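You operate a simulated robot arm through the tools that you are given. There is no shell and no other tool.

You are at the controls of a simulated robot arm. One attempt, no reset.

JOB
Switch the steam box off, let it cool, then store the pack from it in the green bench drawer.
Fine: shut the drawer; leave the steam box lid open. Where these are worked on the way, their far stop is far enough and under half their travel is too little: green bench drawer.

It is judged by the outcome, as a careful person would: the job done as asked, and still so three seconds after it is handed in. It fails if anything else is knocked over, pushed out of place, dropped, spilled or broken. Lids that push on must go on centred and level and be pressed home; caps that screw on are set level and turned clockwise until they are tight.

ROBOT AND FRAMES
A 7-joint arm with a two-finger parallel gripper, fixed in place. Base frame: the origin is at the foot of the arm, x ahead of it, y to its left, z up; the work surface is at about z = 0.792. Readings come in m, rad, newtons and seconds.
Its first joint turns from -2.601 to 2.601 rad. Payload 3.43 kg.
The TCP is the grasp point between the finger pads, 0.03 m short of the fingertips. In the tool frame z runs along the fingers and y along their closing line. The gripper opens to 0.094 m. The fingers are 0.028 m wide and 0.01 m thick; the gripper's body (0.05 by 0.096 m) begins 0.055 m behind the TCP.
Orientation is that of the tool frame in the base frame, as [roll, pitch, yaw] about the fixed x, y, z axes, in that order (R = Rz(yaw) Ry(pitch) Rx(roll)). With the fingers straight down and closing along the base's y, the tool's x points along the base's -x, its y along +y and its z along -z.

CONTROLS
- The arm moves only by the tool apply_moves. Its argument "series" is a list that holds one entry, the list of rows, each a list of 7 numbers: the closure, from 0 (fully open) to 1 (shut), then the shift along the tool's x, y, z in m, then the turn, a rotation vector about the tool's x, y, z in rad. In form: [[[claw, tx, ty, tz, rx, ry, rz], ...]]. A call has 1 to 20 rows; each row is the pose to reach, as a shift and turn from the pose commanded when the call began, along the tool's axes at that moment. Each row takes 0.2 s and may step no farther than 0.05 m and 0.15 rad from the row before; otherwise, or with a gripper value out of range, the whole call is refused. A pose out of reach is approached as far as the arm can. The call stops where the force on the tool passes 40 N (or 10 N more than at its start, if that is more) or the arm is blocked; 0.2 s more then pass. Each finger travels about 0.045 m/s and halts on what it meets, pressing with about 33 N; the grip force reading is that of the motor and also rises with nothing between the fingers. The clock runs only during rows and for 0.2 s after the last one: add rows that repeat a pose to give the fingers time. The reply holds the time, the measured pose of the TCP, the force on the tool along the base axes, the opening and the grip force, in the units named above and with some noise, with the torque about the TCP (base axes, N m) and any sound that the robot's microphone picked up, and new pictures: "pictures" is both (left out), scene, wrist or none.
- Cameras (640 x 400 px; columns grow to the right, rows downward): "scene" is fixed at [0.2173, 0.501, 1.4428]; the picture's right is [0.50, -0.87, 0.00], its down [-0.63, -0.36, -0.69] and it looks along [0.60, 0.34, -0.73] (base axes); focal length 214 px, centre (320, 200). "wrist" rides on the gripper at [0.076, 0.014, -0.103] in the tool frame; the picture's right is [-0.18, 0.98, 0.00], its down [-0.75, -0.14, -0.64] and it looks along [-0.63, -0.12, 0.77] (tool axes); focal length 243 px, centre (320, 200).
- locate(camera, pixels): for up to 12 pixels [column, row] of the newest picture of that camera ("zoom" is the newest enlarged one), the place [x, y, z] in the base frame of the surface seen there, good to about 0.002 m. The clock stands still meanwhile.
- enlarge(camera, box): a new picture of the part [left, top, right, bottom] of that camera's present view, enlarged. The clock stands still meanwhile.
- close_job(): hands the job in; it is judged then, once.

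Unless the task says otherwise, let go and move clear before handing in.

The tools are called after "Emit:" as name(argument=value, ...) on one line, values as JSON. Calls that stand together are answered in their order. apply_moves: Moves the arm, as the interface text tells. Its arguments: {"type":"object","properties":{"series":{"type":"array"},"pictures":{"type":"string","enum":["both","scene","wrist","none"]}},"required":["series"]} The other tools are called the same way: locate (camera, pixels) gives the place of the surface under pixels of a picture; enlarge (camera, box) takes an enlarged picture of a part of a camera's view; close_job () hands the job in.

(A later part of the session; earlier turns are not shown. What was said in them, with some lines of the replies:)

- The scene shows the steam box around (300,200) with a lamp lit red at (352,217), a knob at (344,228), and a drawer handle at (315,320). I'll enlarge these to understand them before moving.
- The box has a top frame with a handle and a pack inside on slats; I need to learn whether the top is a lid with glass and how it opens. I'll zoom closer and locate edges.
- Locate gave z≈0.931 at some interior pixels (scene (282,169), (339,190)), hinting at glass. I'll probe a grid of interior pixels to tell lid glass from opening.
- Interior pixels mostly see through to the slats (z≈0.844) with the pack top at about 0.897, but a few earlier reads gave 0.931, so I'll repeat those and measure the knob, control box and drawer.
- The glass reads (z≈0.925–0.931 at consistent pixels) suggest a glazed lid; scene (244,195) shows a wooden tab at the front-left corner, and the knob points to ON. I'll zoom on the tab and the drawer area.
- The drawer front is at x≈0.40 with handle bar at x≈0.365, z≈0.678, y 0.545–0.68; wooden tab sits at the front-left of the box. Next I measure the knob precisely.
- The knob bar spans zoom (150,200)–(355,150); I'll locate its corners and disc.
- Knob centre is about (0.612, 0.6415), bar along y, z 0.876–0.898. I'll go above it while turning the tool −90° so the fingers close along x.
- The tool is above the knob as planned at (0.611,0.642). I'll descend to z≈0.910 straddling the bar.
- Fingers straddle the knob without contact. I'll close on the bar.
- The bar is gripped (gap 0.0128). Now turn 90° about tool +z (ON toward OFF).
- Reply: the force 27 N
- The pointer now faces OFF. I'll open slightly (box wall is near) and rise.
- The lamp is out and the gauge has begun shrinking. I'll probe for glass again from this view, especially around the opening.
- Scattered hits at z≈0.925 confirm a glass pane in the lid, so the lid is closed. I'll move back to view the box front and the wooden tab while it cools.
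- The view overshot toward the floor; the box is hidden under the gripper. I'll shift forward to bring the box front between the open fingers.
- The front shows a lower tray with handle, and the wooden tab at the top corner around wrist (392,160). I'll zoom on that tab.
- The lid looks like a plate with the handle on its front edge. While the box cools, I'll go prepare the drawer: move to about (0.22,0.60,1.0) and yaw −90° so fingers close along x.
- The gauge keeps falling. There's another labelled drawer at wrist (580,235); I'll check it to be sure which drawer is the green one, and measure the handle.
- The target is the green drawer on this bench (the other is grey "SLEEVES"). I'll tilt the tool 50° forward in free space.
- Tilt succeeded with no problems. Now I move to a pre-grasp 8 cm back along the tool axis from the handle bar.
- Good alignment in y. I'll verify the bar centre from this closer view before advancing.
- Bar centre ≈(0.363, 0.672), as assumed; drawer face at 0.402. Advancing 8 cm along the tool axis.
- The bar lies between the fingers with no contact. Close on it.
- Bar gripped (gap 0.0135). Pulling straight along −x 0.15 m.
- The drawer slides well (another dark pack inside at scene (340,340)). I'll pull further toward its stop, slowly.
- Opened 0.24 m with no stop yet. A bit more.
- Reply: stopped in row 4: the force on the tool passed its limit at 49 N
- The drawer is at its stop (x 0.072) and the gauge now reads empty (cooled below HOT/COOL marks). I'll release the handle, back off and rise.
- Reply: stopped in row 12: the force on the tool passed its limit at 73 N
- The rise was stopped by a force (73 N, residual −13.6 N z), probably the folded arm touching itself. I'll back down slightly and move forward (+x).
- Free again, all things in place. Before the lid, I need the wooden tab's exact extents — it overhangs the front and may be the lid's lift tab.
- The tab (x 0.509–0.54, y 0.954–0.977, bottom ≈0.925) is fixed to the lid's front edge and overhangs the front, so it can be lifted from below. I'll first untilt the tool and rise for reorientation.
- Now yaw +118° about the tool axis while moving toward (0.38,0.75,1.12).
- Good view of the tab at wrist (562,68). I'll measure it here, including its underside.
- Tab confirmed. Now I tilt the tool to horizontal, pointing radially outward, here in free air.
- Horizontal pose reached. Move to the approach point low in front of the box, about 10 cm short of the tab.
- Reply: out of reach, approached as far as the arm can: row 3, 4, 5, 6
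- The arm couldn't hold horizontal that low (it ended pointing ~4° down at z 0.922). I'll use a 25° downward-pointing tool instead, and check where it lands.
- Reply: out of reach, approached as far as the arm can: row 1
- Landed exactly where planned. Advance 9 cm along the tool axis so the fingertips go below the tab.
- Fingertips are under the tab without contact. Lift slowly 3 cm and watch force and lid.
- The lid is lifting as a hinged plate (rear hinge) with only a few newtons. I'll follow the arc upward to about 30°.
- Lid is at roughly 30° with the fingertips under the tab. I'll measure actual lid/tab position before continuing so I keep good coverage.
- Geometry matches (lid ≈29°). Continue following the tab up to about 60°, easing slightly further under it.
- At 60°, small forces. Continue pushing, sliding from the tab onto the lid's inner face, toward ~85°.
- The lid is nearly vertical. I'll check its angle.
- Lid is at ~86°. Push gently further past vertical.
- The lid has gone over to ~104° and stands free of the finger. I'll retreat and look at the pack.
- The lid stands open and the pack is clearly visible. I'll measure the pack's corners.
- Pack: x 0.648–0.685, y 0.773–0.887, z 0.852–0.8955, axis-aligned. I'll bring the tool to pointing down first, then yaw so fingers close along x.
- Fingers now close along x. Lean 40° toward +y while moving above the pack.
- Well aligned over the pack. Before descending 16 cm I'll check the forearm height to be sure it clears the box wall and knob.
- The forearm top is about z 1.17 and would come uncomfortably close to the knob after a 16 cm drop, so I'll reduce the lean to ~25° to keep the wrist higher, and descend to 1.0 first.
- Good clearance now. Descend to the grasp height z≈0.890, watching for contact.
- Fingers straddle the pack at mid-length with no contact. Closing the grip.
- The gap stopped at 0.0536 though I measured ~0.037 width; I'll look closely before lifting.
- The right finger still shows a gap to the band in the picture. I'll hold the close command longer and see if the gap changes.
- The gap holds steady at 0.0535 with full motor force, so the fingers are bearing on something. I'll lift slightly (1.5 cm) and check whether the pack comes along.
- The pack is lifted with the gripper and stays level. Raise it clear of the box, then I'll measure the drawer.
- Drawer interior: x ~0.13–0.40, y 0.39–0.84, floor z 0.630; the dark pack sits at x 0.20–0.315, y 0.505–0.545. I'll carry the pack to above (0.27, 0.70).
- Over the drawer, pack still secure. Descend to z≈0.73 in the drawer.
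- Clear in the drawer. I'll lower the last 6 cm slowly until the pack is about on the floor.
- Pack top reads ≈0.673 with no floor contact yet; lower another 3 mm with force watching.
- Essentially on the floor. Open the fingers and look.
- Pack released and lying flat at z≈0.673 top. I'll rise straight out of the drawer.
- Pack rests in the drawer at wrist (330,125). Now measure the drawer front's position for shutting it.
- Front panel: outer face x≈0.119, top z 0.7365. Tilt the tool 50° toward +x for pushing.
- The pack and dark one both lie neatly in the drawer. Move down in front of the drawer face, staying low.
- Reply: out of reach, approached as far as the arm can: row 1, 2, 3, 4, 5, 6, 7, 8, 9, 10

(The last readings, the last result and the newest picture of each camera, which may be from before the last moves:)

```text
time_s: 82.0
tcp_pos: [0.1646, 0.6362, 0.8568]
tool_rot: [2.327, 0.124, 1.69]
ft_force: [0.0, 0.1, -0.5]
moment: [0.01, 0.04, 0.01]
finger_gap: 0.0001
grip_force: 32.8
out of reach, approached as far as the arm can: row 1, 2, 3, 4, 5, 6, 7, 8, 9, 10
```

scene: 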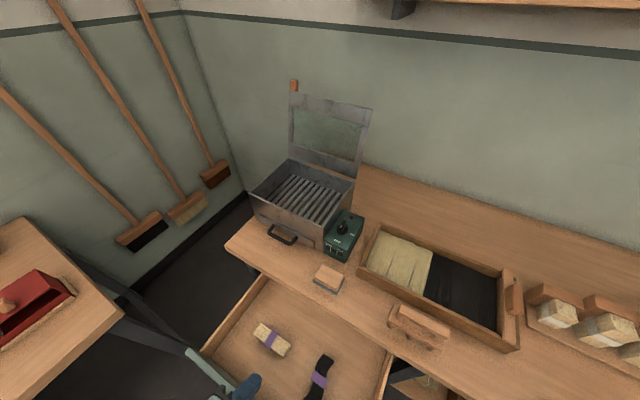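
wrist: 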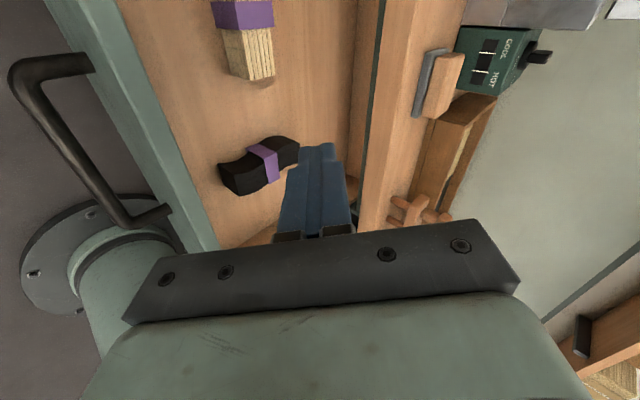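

That orientation hits a joint limit. I'll retrace to the high pose, then use a straight-down tool (initial-type yaw) to push the face instead.

Emit:
apply_moves(series=[[[1, 0, 0.0256, -0.0216, 0, 0, 0], [1, 0, 0.0513, -0.0431, 0, 0, 0], [1, 0, 0.0837, -0.0442, 0, 0, 0], [1, 0, 0.1161, -0.0452, 0, 0, 0], [1, 0, 0.1485, -0.0463, 0, 0, 0], [1, 0, 0.1809, -0.0474, 0, 0, 0], [1, 0, 0.2181, -0.0394, 0, 0, 0], [1, 0, 0.2552, -0.0315, 0, 0, 0], [1, 0, 0.2924, -0.0235, 0, 0, 0], [1, 0, 0.2924, -0.0235, 0, 0, 0]]], pictures="none")

Emit:
apply_moves(series=[[[1, 0, 0.005, 0, 0.1455, 0, 0], [1, 0, 0.01, 0, 0.291, 0, 0], [1, 0, 0.015, 0, 0.4365, 0, 0], [1, 0, 0.02, 0, 0.582, 0, 0], [1, 0, 0.025, 0, 0.7275, 0, 0], [1, 0, 0.03, 0, 0.873, 0, 0], [1, 0, 0.03, 0, 0.873, 0, 0]]], pictures="scene")

```text
time_s: 84.2
tcp_pos: [0.3458, 0.6847, 1.0893]
tool_rot: [2.327, 0.123, 1.692]
ft_force: [0.2, 0.6, 0.2]
moment: [-0.03, 0.03, 0.03]
finger_gap: 0.0001
grip_force: 33.2
```

```text
time_s: 85.8
tcp_pos: [0.3697, 0.6993, 1.0811]
tool_rot: [-3.101, 0.092, 1.69]
ft_force: [-0.1, 0.5, 0.4]
moment: [0.01, 0.03, -0.01]
finger_gap: 0.0
grip_force: 32.9
out of reach, approached as far as the arm can: row 6, 7
```

scene: 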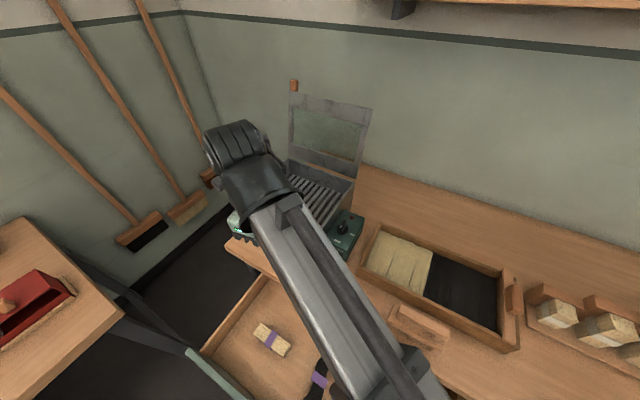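

I'm high and clear. Rotate the tool −1.45 rad about its axis back toward the initial yaw.

Emit:
apply_moves(series=[[[1, 0, 0, 0, 0, 0, -0.145], [1, 0, 0, 0, 0, 0, -0.29], [1, 0, 0, 0, 0, 0, -0.435], [1, 0, 0, 0, 0, 0, -0.58], [1, 0, 0, 0, 0, 0, -0.725], [1, 0, 0, 0, 0, 0, -0.87], [1, 0, 0, 0, 0, 0, -1.015], [1, 0, 0, 0, 0, 0, -1.16], [1, 0, 0, 0, 0, 0, -1.305], [1, 0, 0, 0, 0, 0, -1.45], [1, 0, 0, 0, 0, 0, -1.45]]])

```text
time_s: 88.2
tcp_pos: [0.372, 0.7035, 1.0669]
tool_rot: [-3.028, -0.035, 3.136]
ft_force: [0.6, -0.1, 0.3]
moment: [-0.04, 0.0, -0.01]
finger_gap: 0.0
grip_force: 33.0
out of reach, approached as far as the arm can: row 1, 2, 3, 4, 5, 6, 7, 8, 9, 10, 11
```

scene: 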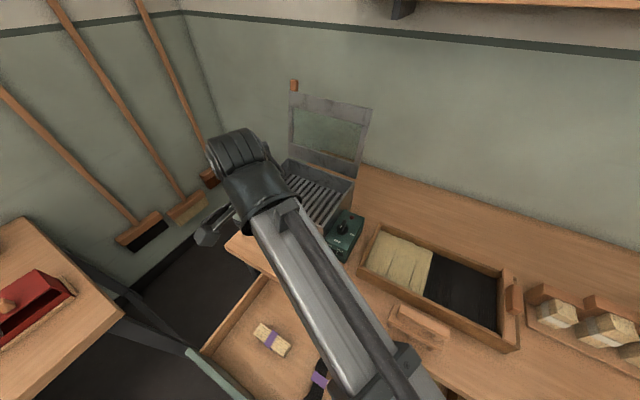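
wrist: 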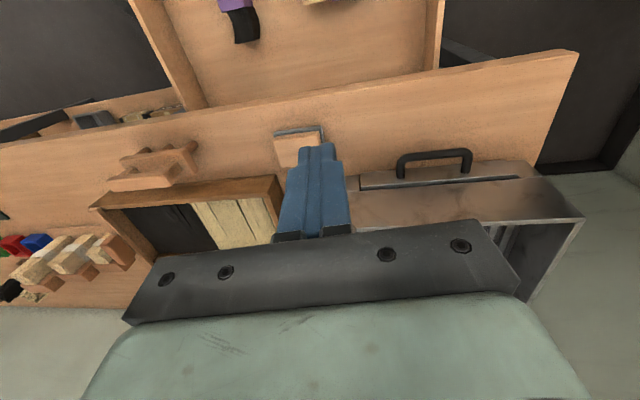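

The pose is reported as limited though it's an easy one; a joint is probably at its limit. I'll move outward a little and see whether it recovers.

Emit:
apply_moves(series=[[[1, -0.02, 0, -0.01, 0, 0, 0], [1, -0.05, 0, -0.02, 0, 0, 0], [1, -0.08, 0, -0.03, 0, 0, 0], [1, -0.08, 0, -0.03, 0, 0, 0]]], pictures="none")

```text
time_s: 89.2
tcp_pos: [0.4559, 0.7095, 1.0807]
tool_rot: [-3.025, -0.035, 3.134]
ft_force: [0.3, 0.3, -0.5]
moment: [0.0, 0.0, 0.0]
finger_gap: 0.0
grip_force: 33.1
out of reach, approached as far as the arm can: row 1, 2, 3, 4
```

Still limited, with the tool leaning about 7° toward −y. I'll try correcting the lean back to vertical here.

Emit:
apply_moves(series=[[[1, 0, 0, 0, -0.06, 0.017, 0], [1, 0, 0, 0, -0.116, 0.035, 0], [1, 0, 0, 0, -0.116, 0.035, 0]]])

```text
time_s: 90.0
tcp_pos: [0.4562, 0.709, 1.0804]
tool_rot: [-3.128, -0.078, 3.132]
ft_force: [-0.1, 0.2, 0.0]
moment: [0.01, -0.02, 0.05]
finger_gap: 0.0
grip_force: 33.1
```

scene: 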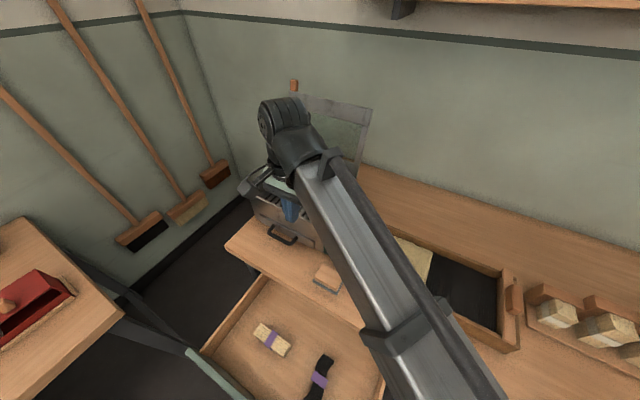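
wrist: 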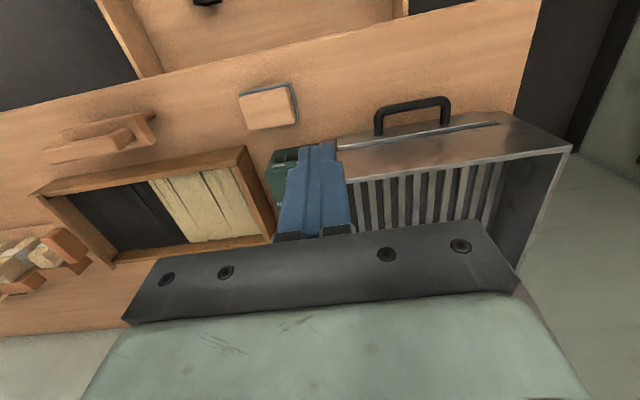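

Recovered. Fix the remaining small pitch error, then head to the drawer front.

Emit:
apply_moves(series=[[[1, 0.02, 0, 0, -0.0136, -0.078, 0], [1, 0.06, -0.02, 0, -0.0136, -0.078, 0], [1, 0.1, -0.04, 0, -0.0136, -0.078, 0], [1, 0.14, -0.06, 0, -0.0136, -0.078, 0], [1, 0.18, -0.08, 0, -0.0136, -0.078, 0], [1, 0.22, -0.095, 0, -0.0136, -0.078, 0], [1, 0.22, -0.095, 0, -0.0136, -0.078, 0]]])

```text
time_s: 91.6
tcp_pos: [0.2359, 0.6171, 1.0984]
tool_rot: [-3.14, 0.0, 3.129]
ft_force: [0.0, -0.6, 0.0]
moment: [-0.03, -0.02, -0.02]
finger_gap: 0.0
grip_force: 33.5
```

scene: 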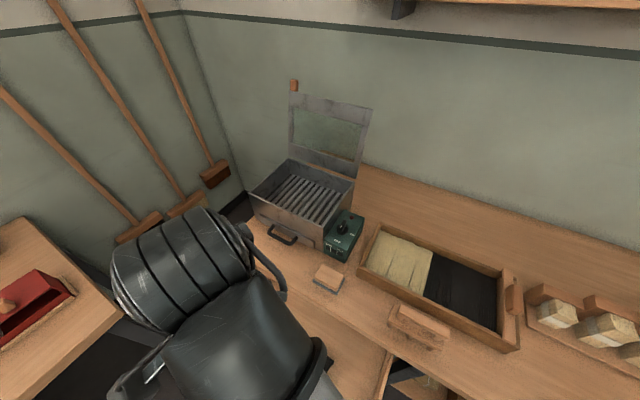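
wrist: 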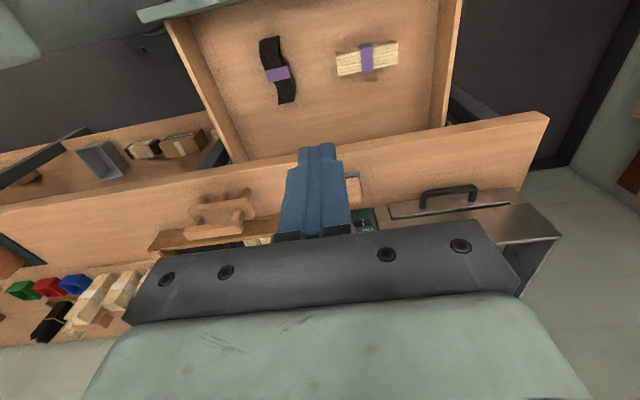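

Clean straight-down pose, both packs visible in the drawer. Move to in front of the drawer face, well above first.

Emit:
apply_moves(series=[[[1, 0.04, 0, 0.015, 0, 0, 0], [1, 0.08, 0, 0.03, 0, 0, 0], [1, 0.12, 0, 0.05, 0, 0, 0], [1, 0.161, 0, 0.07, 0, 0, 0], [1, 0.161, 0, 0.11, 0, 0, 0], [1, 0.161, 0, 0.155, 0, 0, 0], [1, 0.161, 0, 0.2, 0, 0, 0], [1, 0.161, 0, 0.2, 0, 0, 0]]])

```text
time_s: 93.4
tcp_pos: [0.0752, 0.6168, 0.9012]
tool_rot: [3.141, 0.001, 3.133]
ft_force: [-0.8, -0.5, 0.4]
moment: [0.04, 0.02, 0.01]
finger_gap: 0.0
grip_force: 33.1
```

scene: 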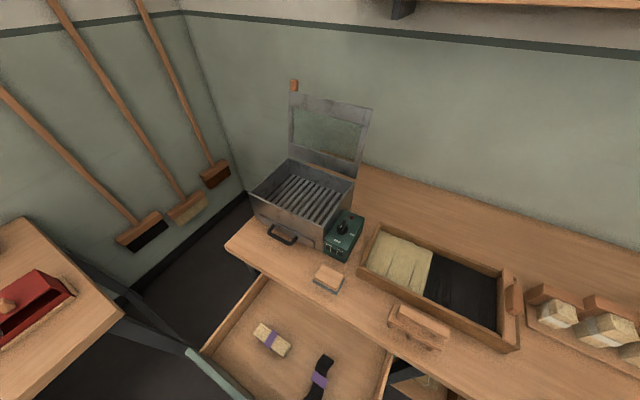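
wrist: 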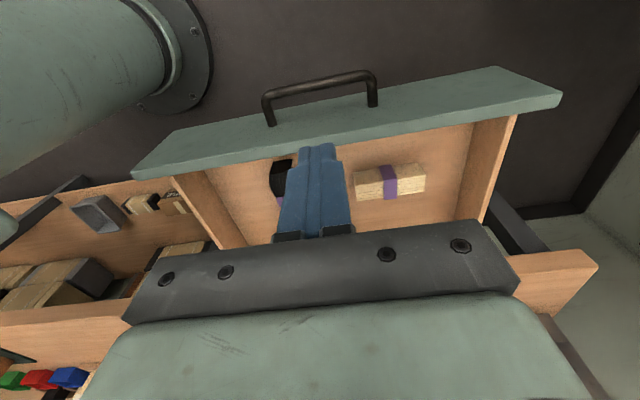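

Reaches fine. Verify the panel's edges, then lower in front of it.

Emit:
locate(camera="wrist", pixels=[[320, 125], [320, 135], [400, 110], [400, 125], [320, 80], [290, 115], [340, 110]])

Emit:
apply_moves(series=[[[1, 0, 0, 0.04, 0, 0, 0], [1, 0, 0, 0.08, 0, 0, 0], [1, 0, 0, 0.115, 0, 0, 0], [1, 0, 0, 0.14, 0, 0, 0], [1, 0, 0, 0.154, 0, 0, 0], [1, 0, 0, 0.154, 0, 0, 0]]])

```text
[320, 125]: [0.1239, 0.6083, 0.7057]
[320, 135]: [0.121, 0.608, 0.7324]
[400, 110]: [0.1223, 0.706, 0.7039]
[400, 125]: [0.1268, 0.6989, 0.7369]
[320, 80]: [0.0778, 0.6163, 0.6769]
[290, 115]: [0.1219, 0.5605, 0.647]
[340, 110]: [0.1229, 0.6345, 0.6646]
```

```text
time_s: 94.8
tcp_pos: [0.0755, 0.6182, 0.7452]
tool_rot: [-3.14, 0.001, 3.133]
ft_force: [0.0, -0.3, -0.5]
moment: [-0.03, 0.02, 0.01]
finger_gap: 0.0001
grip_force: 32.9
```

scene: 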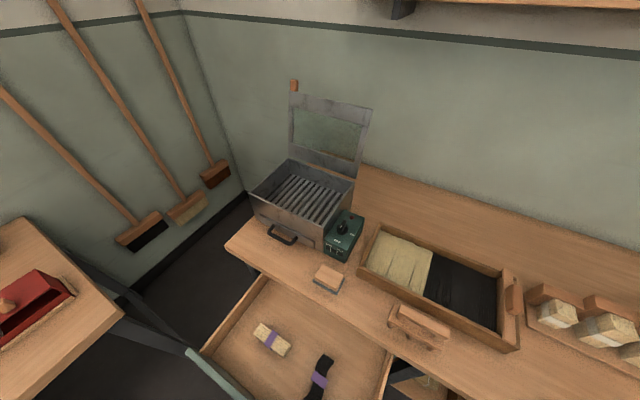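
wrist: 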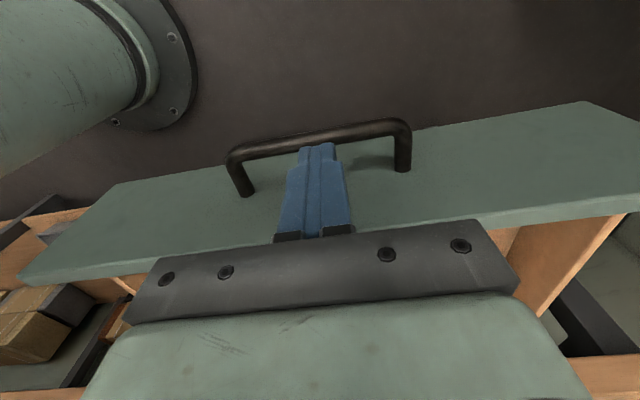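

Tips are in front of the face above the handle. Push +x slowly so the packs don't slide.

Emit:
apply_moves(series=[[[1, -0.013, 0, 0, 0, 0, 0], [1, -0.024, 0, 0, 0, 0, 0], [1, -0.032, 0, 0, 0, 0, 0], [1, -0.038, 0, 0, 0, 0, 0], [1, -0.046, 0, 0, 0, 0, 0], [1, -0.056, 0, 0, 0, 0, 0], [1, -0.067, 0, 0, 0, 0, 0], [1, -0.079, 0, 0, 0, 0, 0], [1, -0.091, 0, 0, 0, 0, 0], [1, -0.103, 0, 0, 0, 0, 0], [1, -0.115, 0, 0, 0, 0, 0], [1, -0.127, 0, 0, 0, 0, 0], [1, -0.139, 0, 0, 0, 0, 0], [1, -0.151, 0, 0, 0, 0, 0], [1, -0.163, 0, 0, 0, 0, 0], [1, -0.174, 0, 0, 0, 0, 0], [1, -0.184, 0, 0, 0, 0, 0], [1, -0.192, 0, 0, 0, 0, 0], [1, -0.197, 0, 0, 0, 0, 0], [1, -0.2, 0, 0, 0, 0, 0]]])

```text
time_s: 99.0
tcp_pos: [0.2757, 0.6163, 0.746]
tool_rot: [-3.139, 0.0, 3.132]
ft_force: [-0.8, 0.3, -0.6]
moment: [0.0, 0.07, 0.02]
finger_gap: 0.0001
grip_force: 32.0
```

scene: 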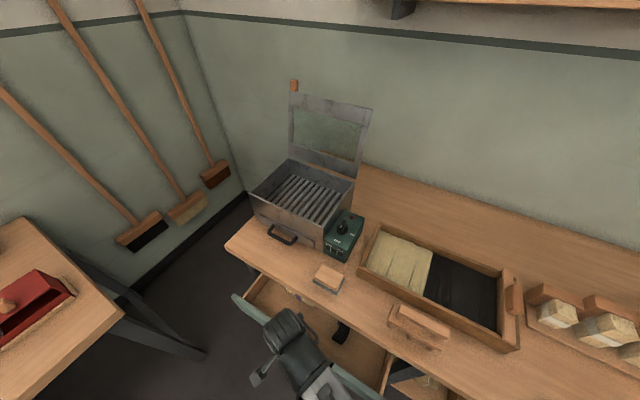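
wrist: 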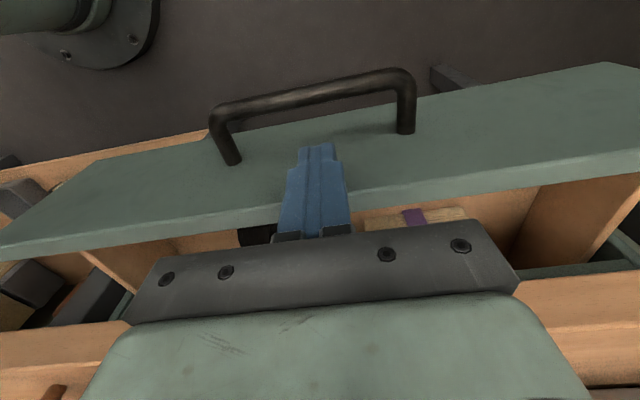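

The drawer is closing smoothly. Push the remaining ~11 cm, slower at the end.

Emit:
apply_moves(series=[[[1, -0.008, 0, 0, 0, 0, 0], [1, -0.018, 0, 0, 0, 0, 0], [1, -0.029, 0, 0, 0, 0, 0], [1, -0.04, 0, 0, 0, 0, 0], [1, -0.051, 0, 0, 0, 0, 0], [1, -0.062, 0, 0, 0, 0, 0], [1, -0.072, 0, 0, 0, 0, 0], [1, -0.081, 0, 0, 0, 0, 0], [1, -0.089, 0, 0, 0, 0, 0], [1, -0.095, 0, 0, 0, 0, 0], [1, -0.1, 0, 0, 0, 0, 0], [1, -0.104, 0, 0, 0, 0, 0], [1, -0.107, 0, 0, 0, 0, 0], [1, -0.109, 0, 0, 0, 0, 0], [1, -0.111, 0, 0, 0, 0, 0], [1, -0.111, 0, 0, 0, 0, 0]]])

Emit:
enlarge(camera="scene", box=[220, 230, 420, 390])

```text
time_s: 102.4
tcp_pos: [0.3852, 0.6149, 0.7454]
tool_rot: [-3.14, -0.002, 3.132]
ft_force: [-15.3, 0.1, 0.8]
moment: [0.01, -0.49, 0.22]
finger_gap: 0.0
grip_force: 33.1
```

scene: 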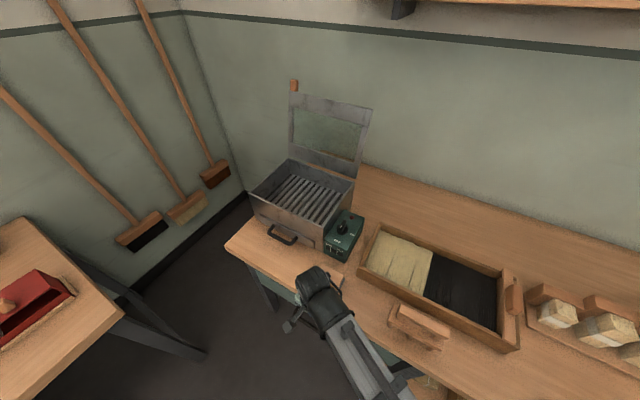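
wrist: 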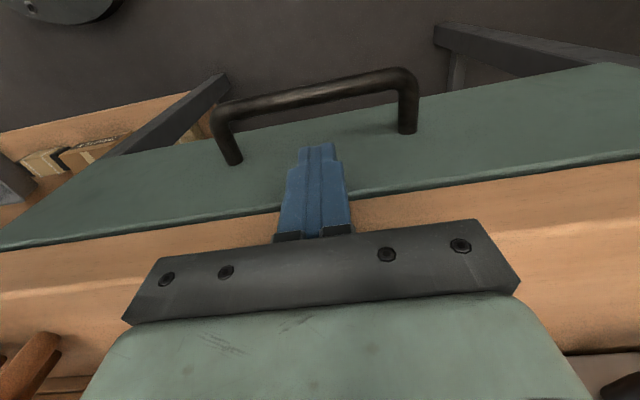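

```text
2.50 times, centred on (320, 310) of scene
```

zoom: 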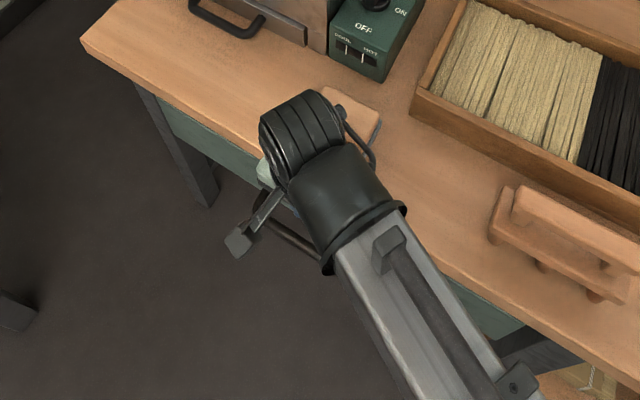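

The drawer hit its closed stop (−15 N). Back off along −x, then rise clear.

Emit:
apply_moves(series=[[[1, 0.015, 0, 0, 0, 0, 0], [1, 0.04, 0, -0.005, 0, 0, 0], [1, 0.07, 0, -0.03, 0, 0, 0], [1, 0.09, 0, -0.07, 0, 0, 0], [1, 0.1, 0, -0.115, 0, 0, 0], [1, 0.1, 0, -0.16, 0, 0, 0], [1, 0.1, 0, -0.205, 0, 0, 0], [1, 0.1, 0, -0.25, 0, 0, 0], [1, 0.1, 0, -0.295, 0, 0, 0], [0.7, 0.1, 0, -0.34, 0, 0, 0], [0.5, 0.1, 0, -0.34, 0, 0, 0]]])

Emit:
enlarge(camera="scene", box=[240, 70, 380, 270])

Emit:
locate(camera="wrist", pixels=[[320, 100], [300, 110], [280, 120], [340, 90]])

```text
time_s: 104.8
tcp_pos: [0.2865, 0.6166, 1.0861]
tool_rot: [-3.139, 0.0, 3.134]
ft_force: [0.3, 0.3, -1.0]
moment: [0.02, -0.02, 0.03]
finger_gap: 0.0472
grip_force: 0.3
```

scene: 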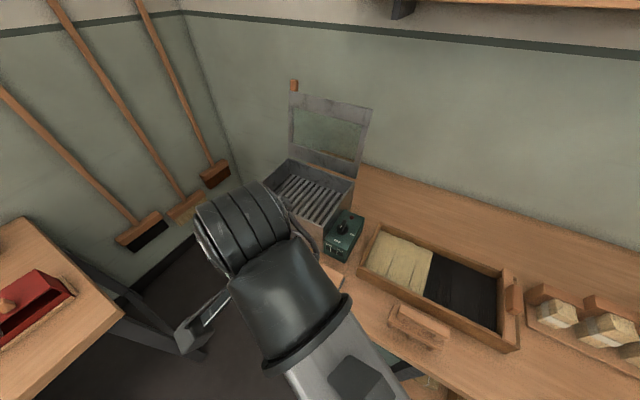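
wrist: 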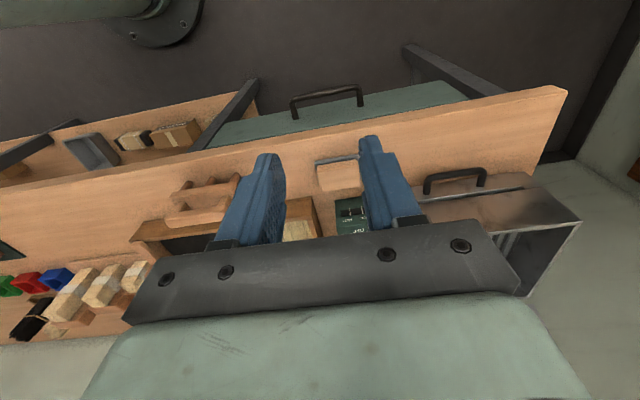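

```text
2.00 times, centred on (310, 170) of scene
```

zoom: 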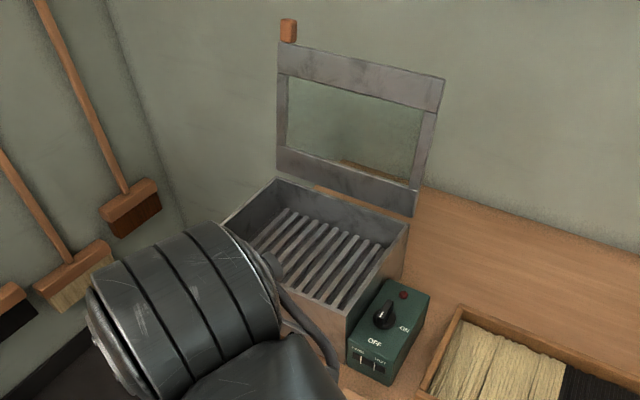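

```text
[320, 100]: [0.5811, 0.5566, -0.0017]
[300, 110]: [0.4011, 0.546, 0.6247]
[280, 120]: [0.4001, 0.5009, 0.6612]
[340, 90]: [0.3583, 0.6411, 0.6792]
```

The drawer face is back at x≈0.400 (fully shut), the lid stands open, the knob is at OFF with the lamp out, and the gripper is clear with nothing else moved. Handing the job in.

Emit:
close_job()

```text
The job is handed in.
```

The steam box is off and cooled, and the pack from it is stored in the green bench drawer. I've handed the job in but have no verdict on it.

- **Steam box:** The knob points to OFF and the lamp is out. The gauge had dropped to empty at about 26 s. I didn't touch the pack until about 62 s. The lid is left open, leaning just past vertical.
- **Pack:** It lay flat on the drawer floor beside the dark pack that was already there. I pushed the drawer shut slowly. I could not see inside once it closed.
- **Drawer:** It is fully shut. The front face is back where it started, and I felt it reach its stop.
- **Unexplained contact:** After I opened the drawer and let go of the handle, the arm was stopped by a 73 N force while rising. I think the folded arm touched itself. Nothing in the pictures afterwards looked moved or knocked over, but the cameras don't cover everything behind the arm.
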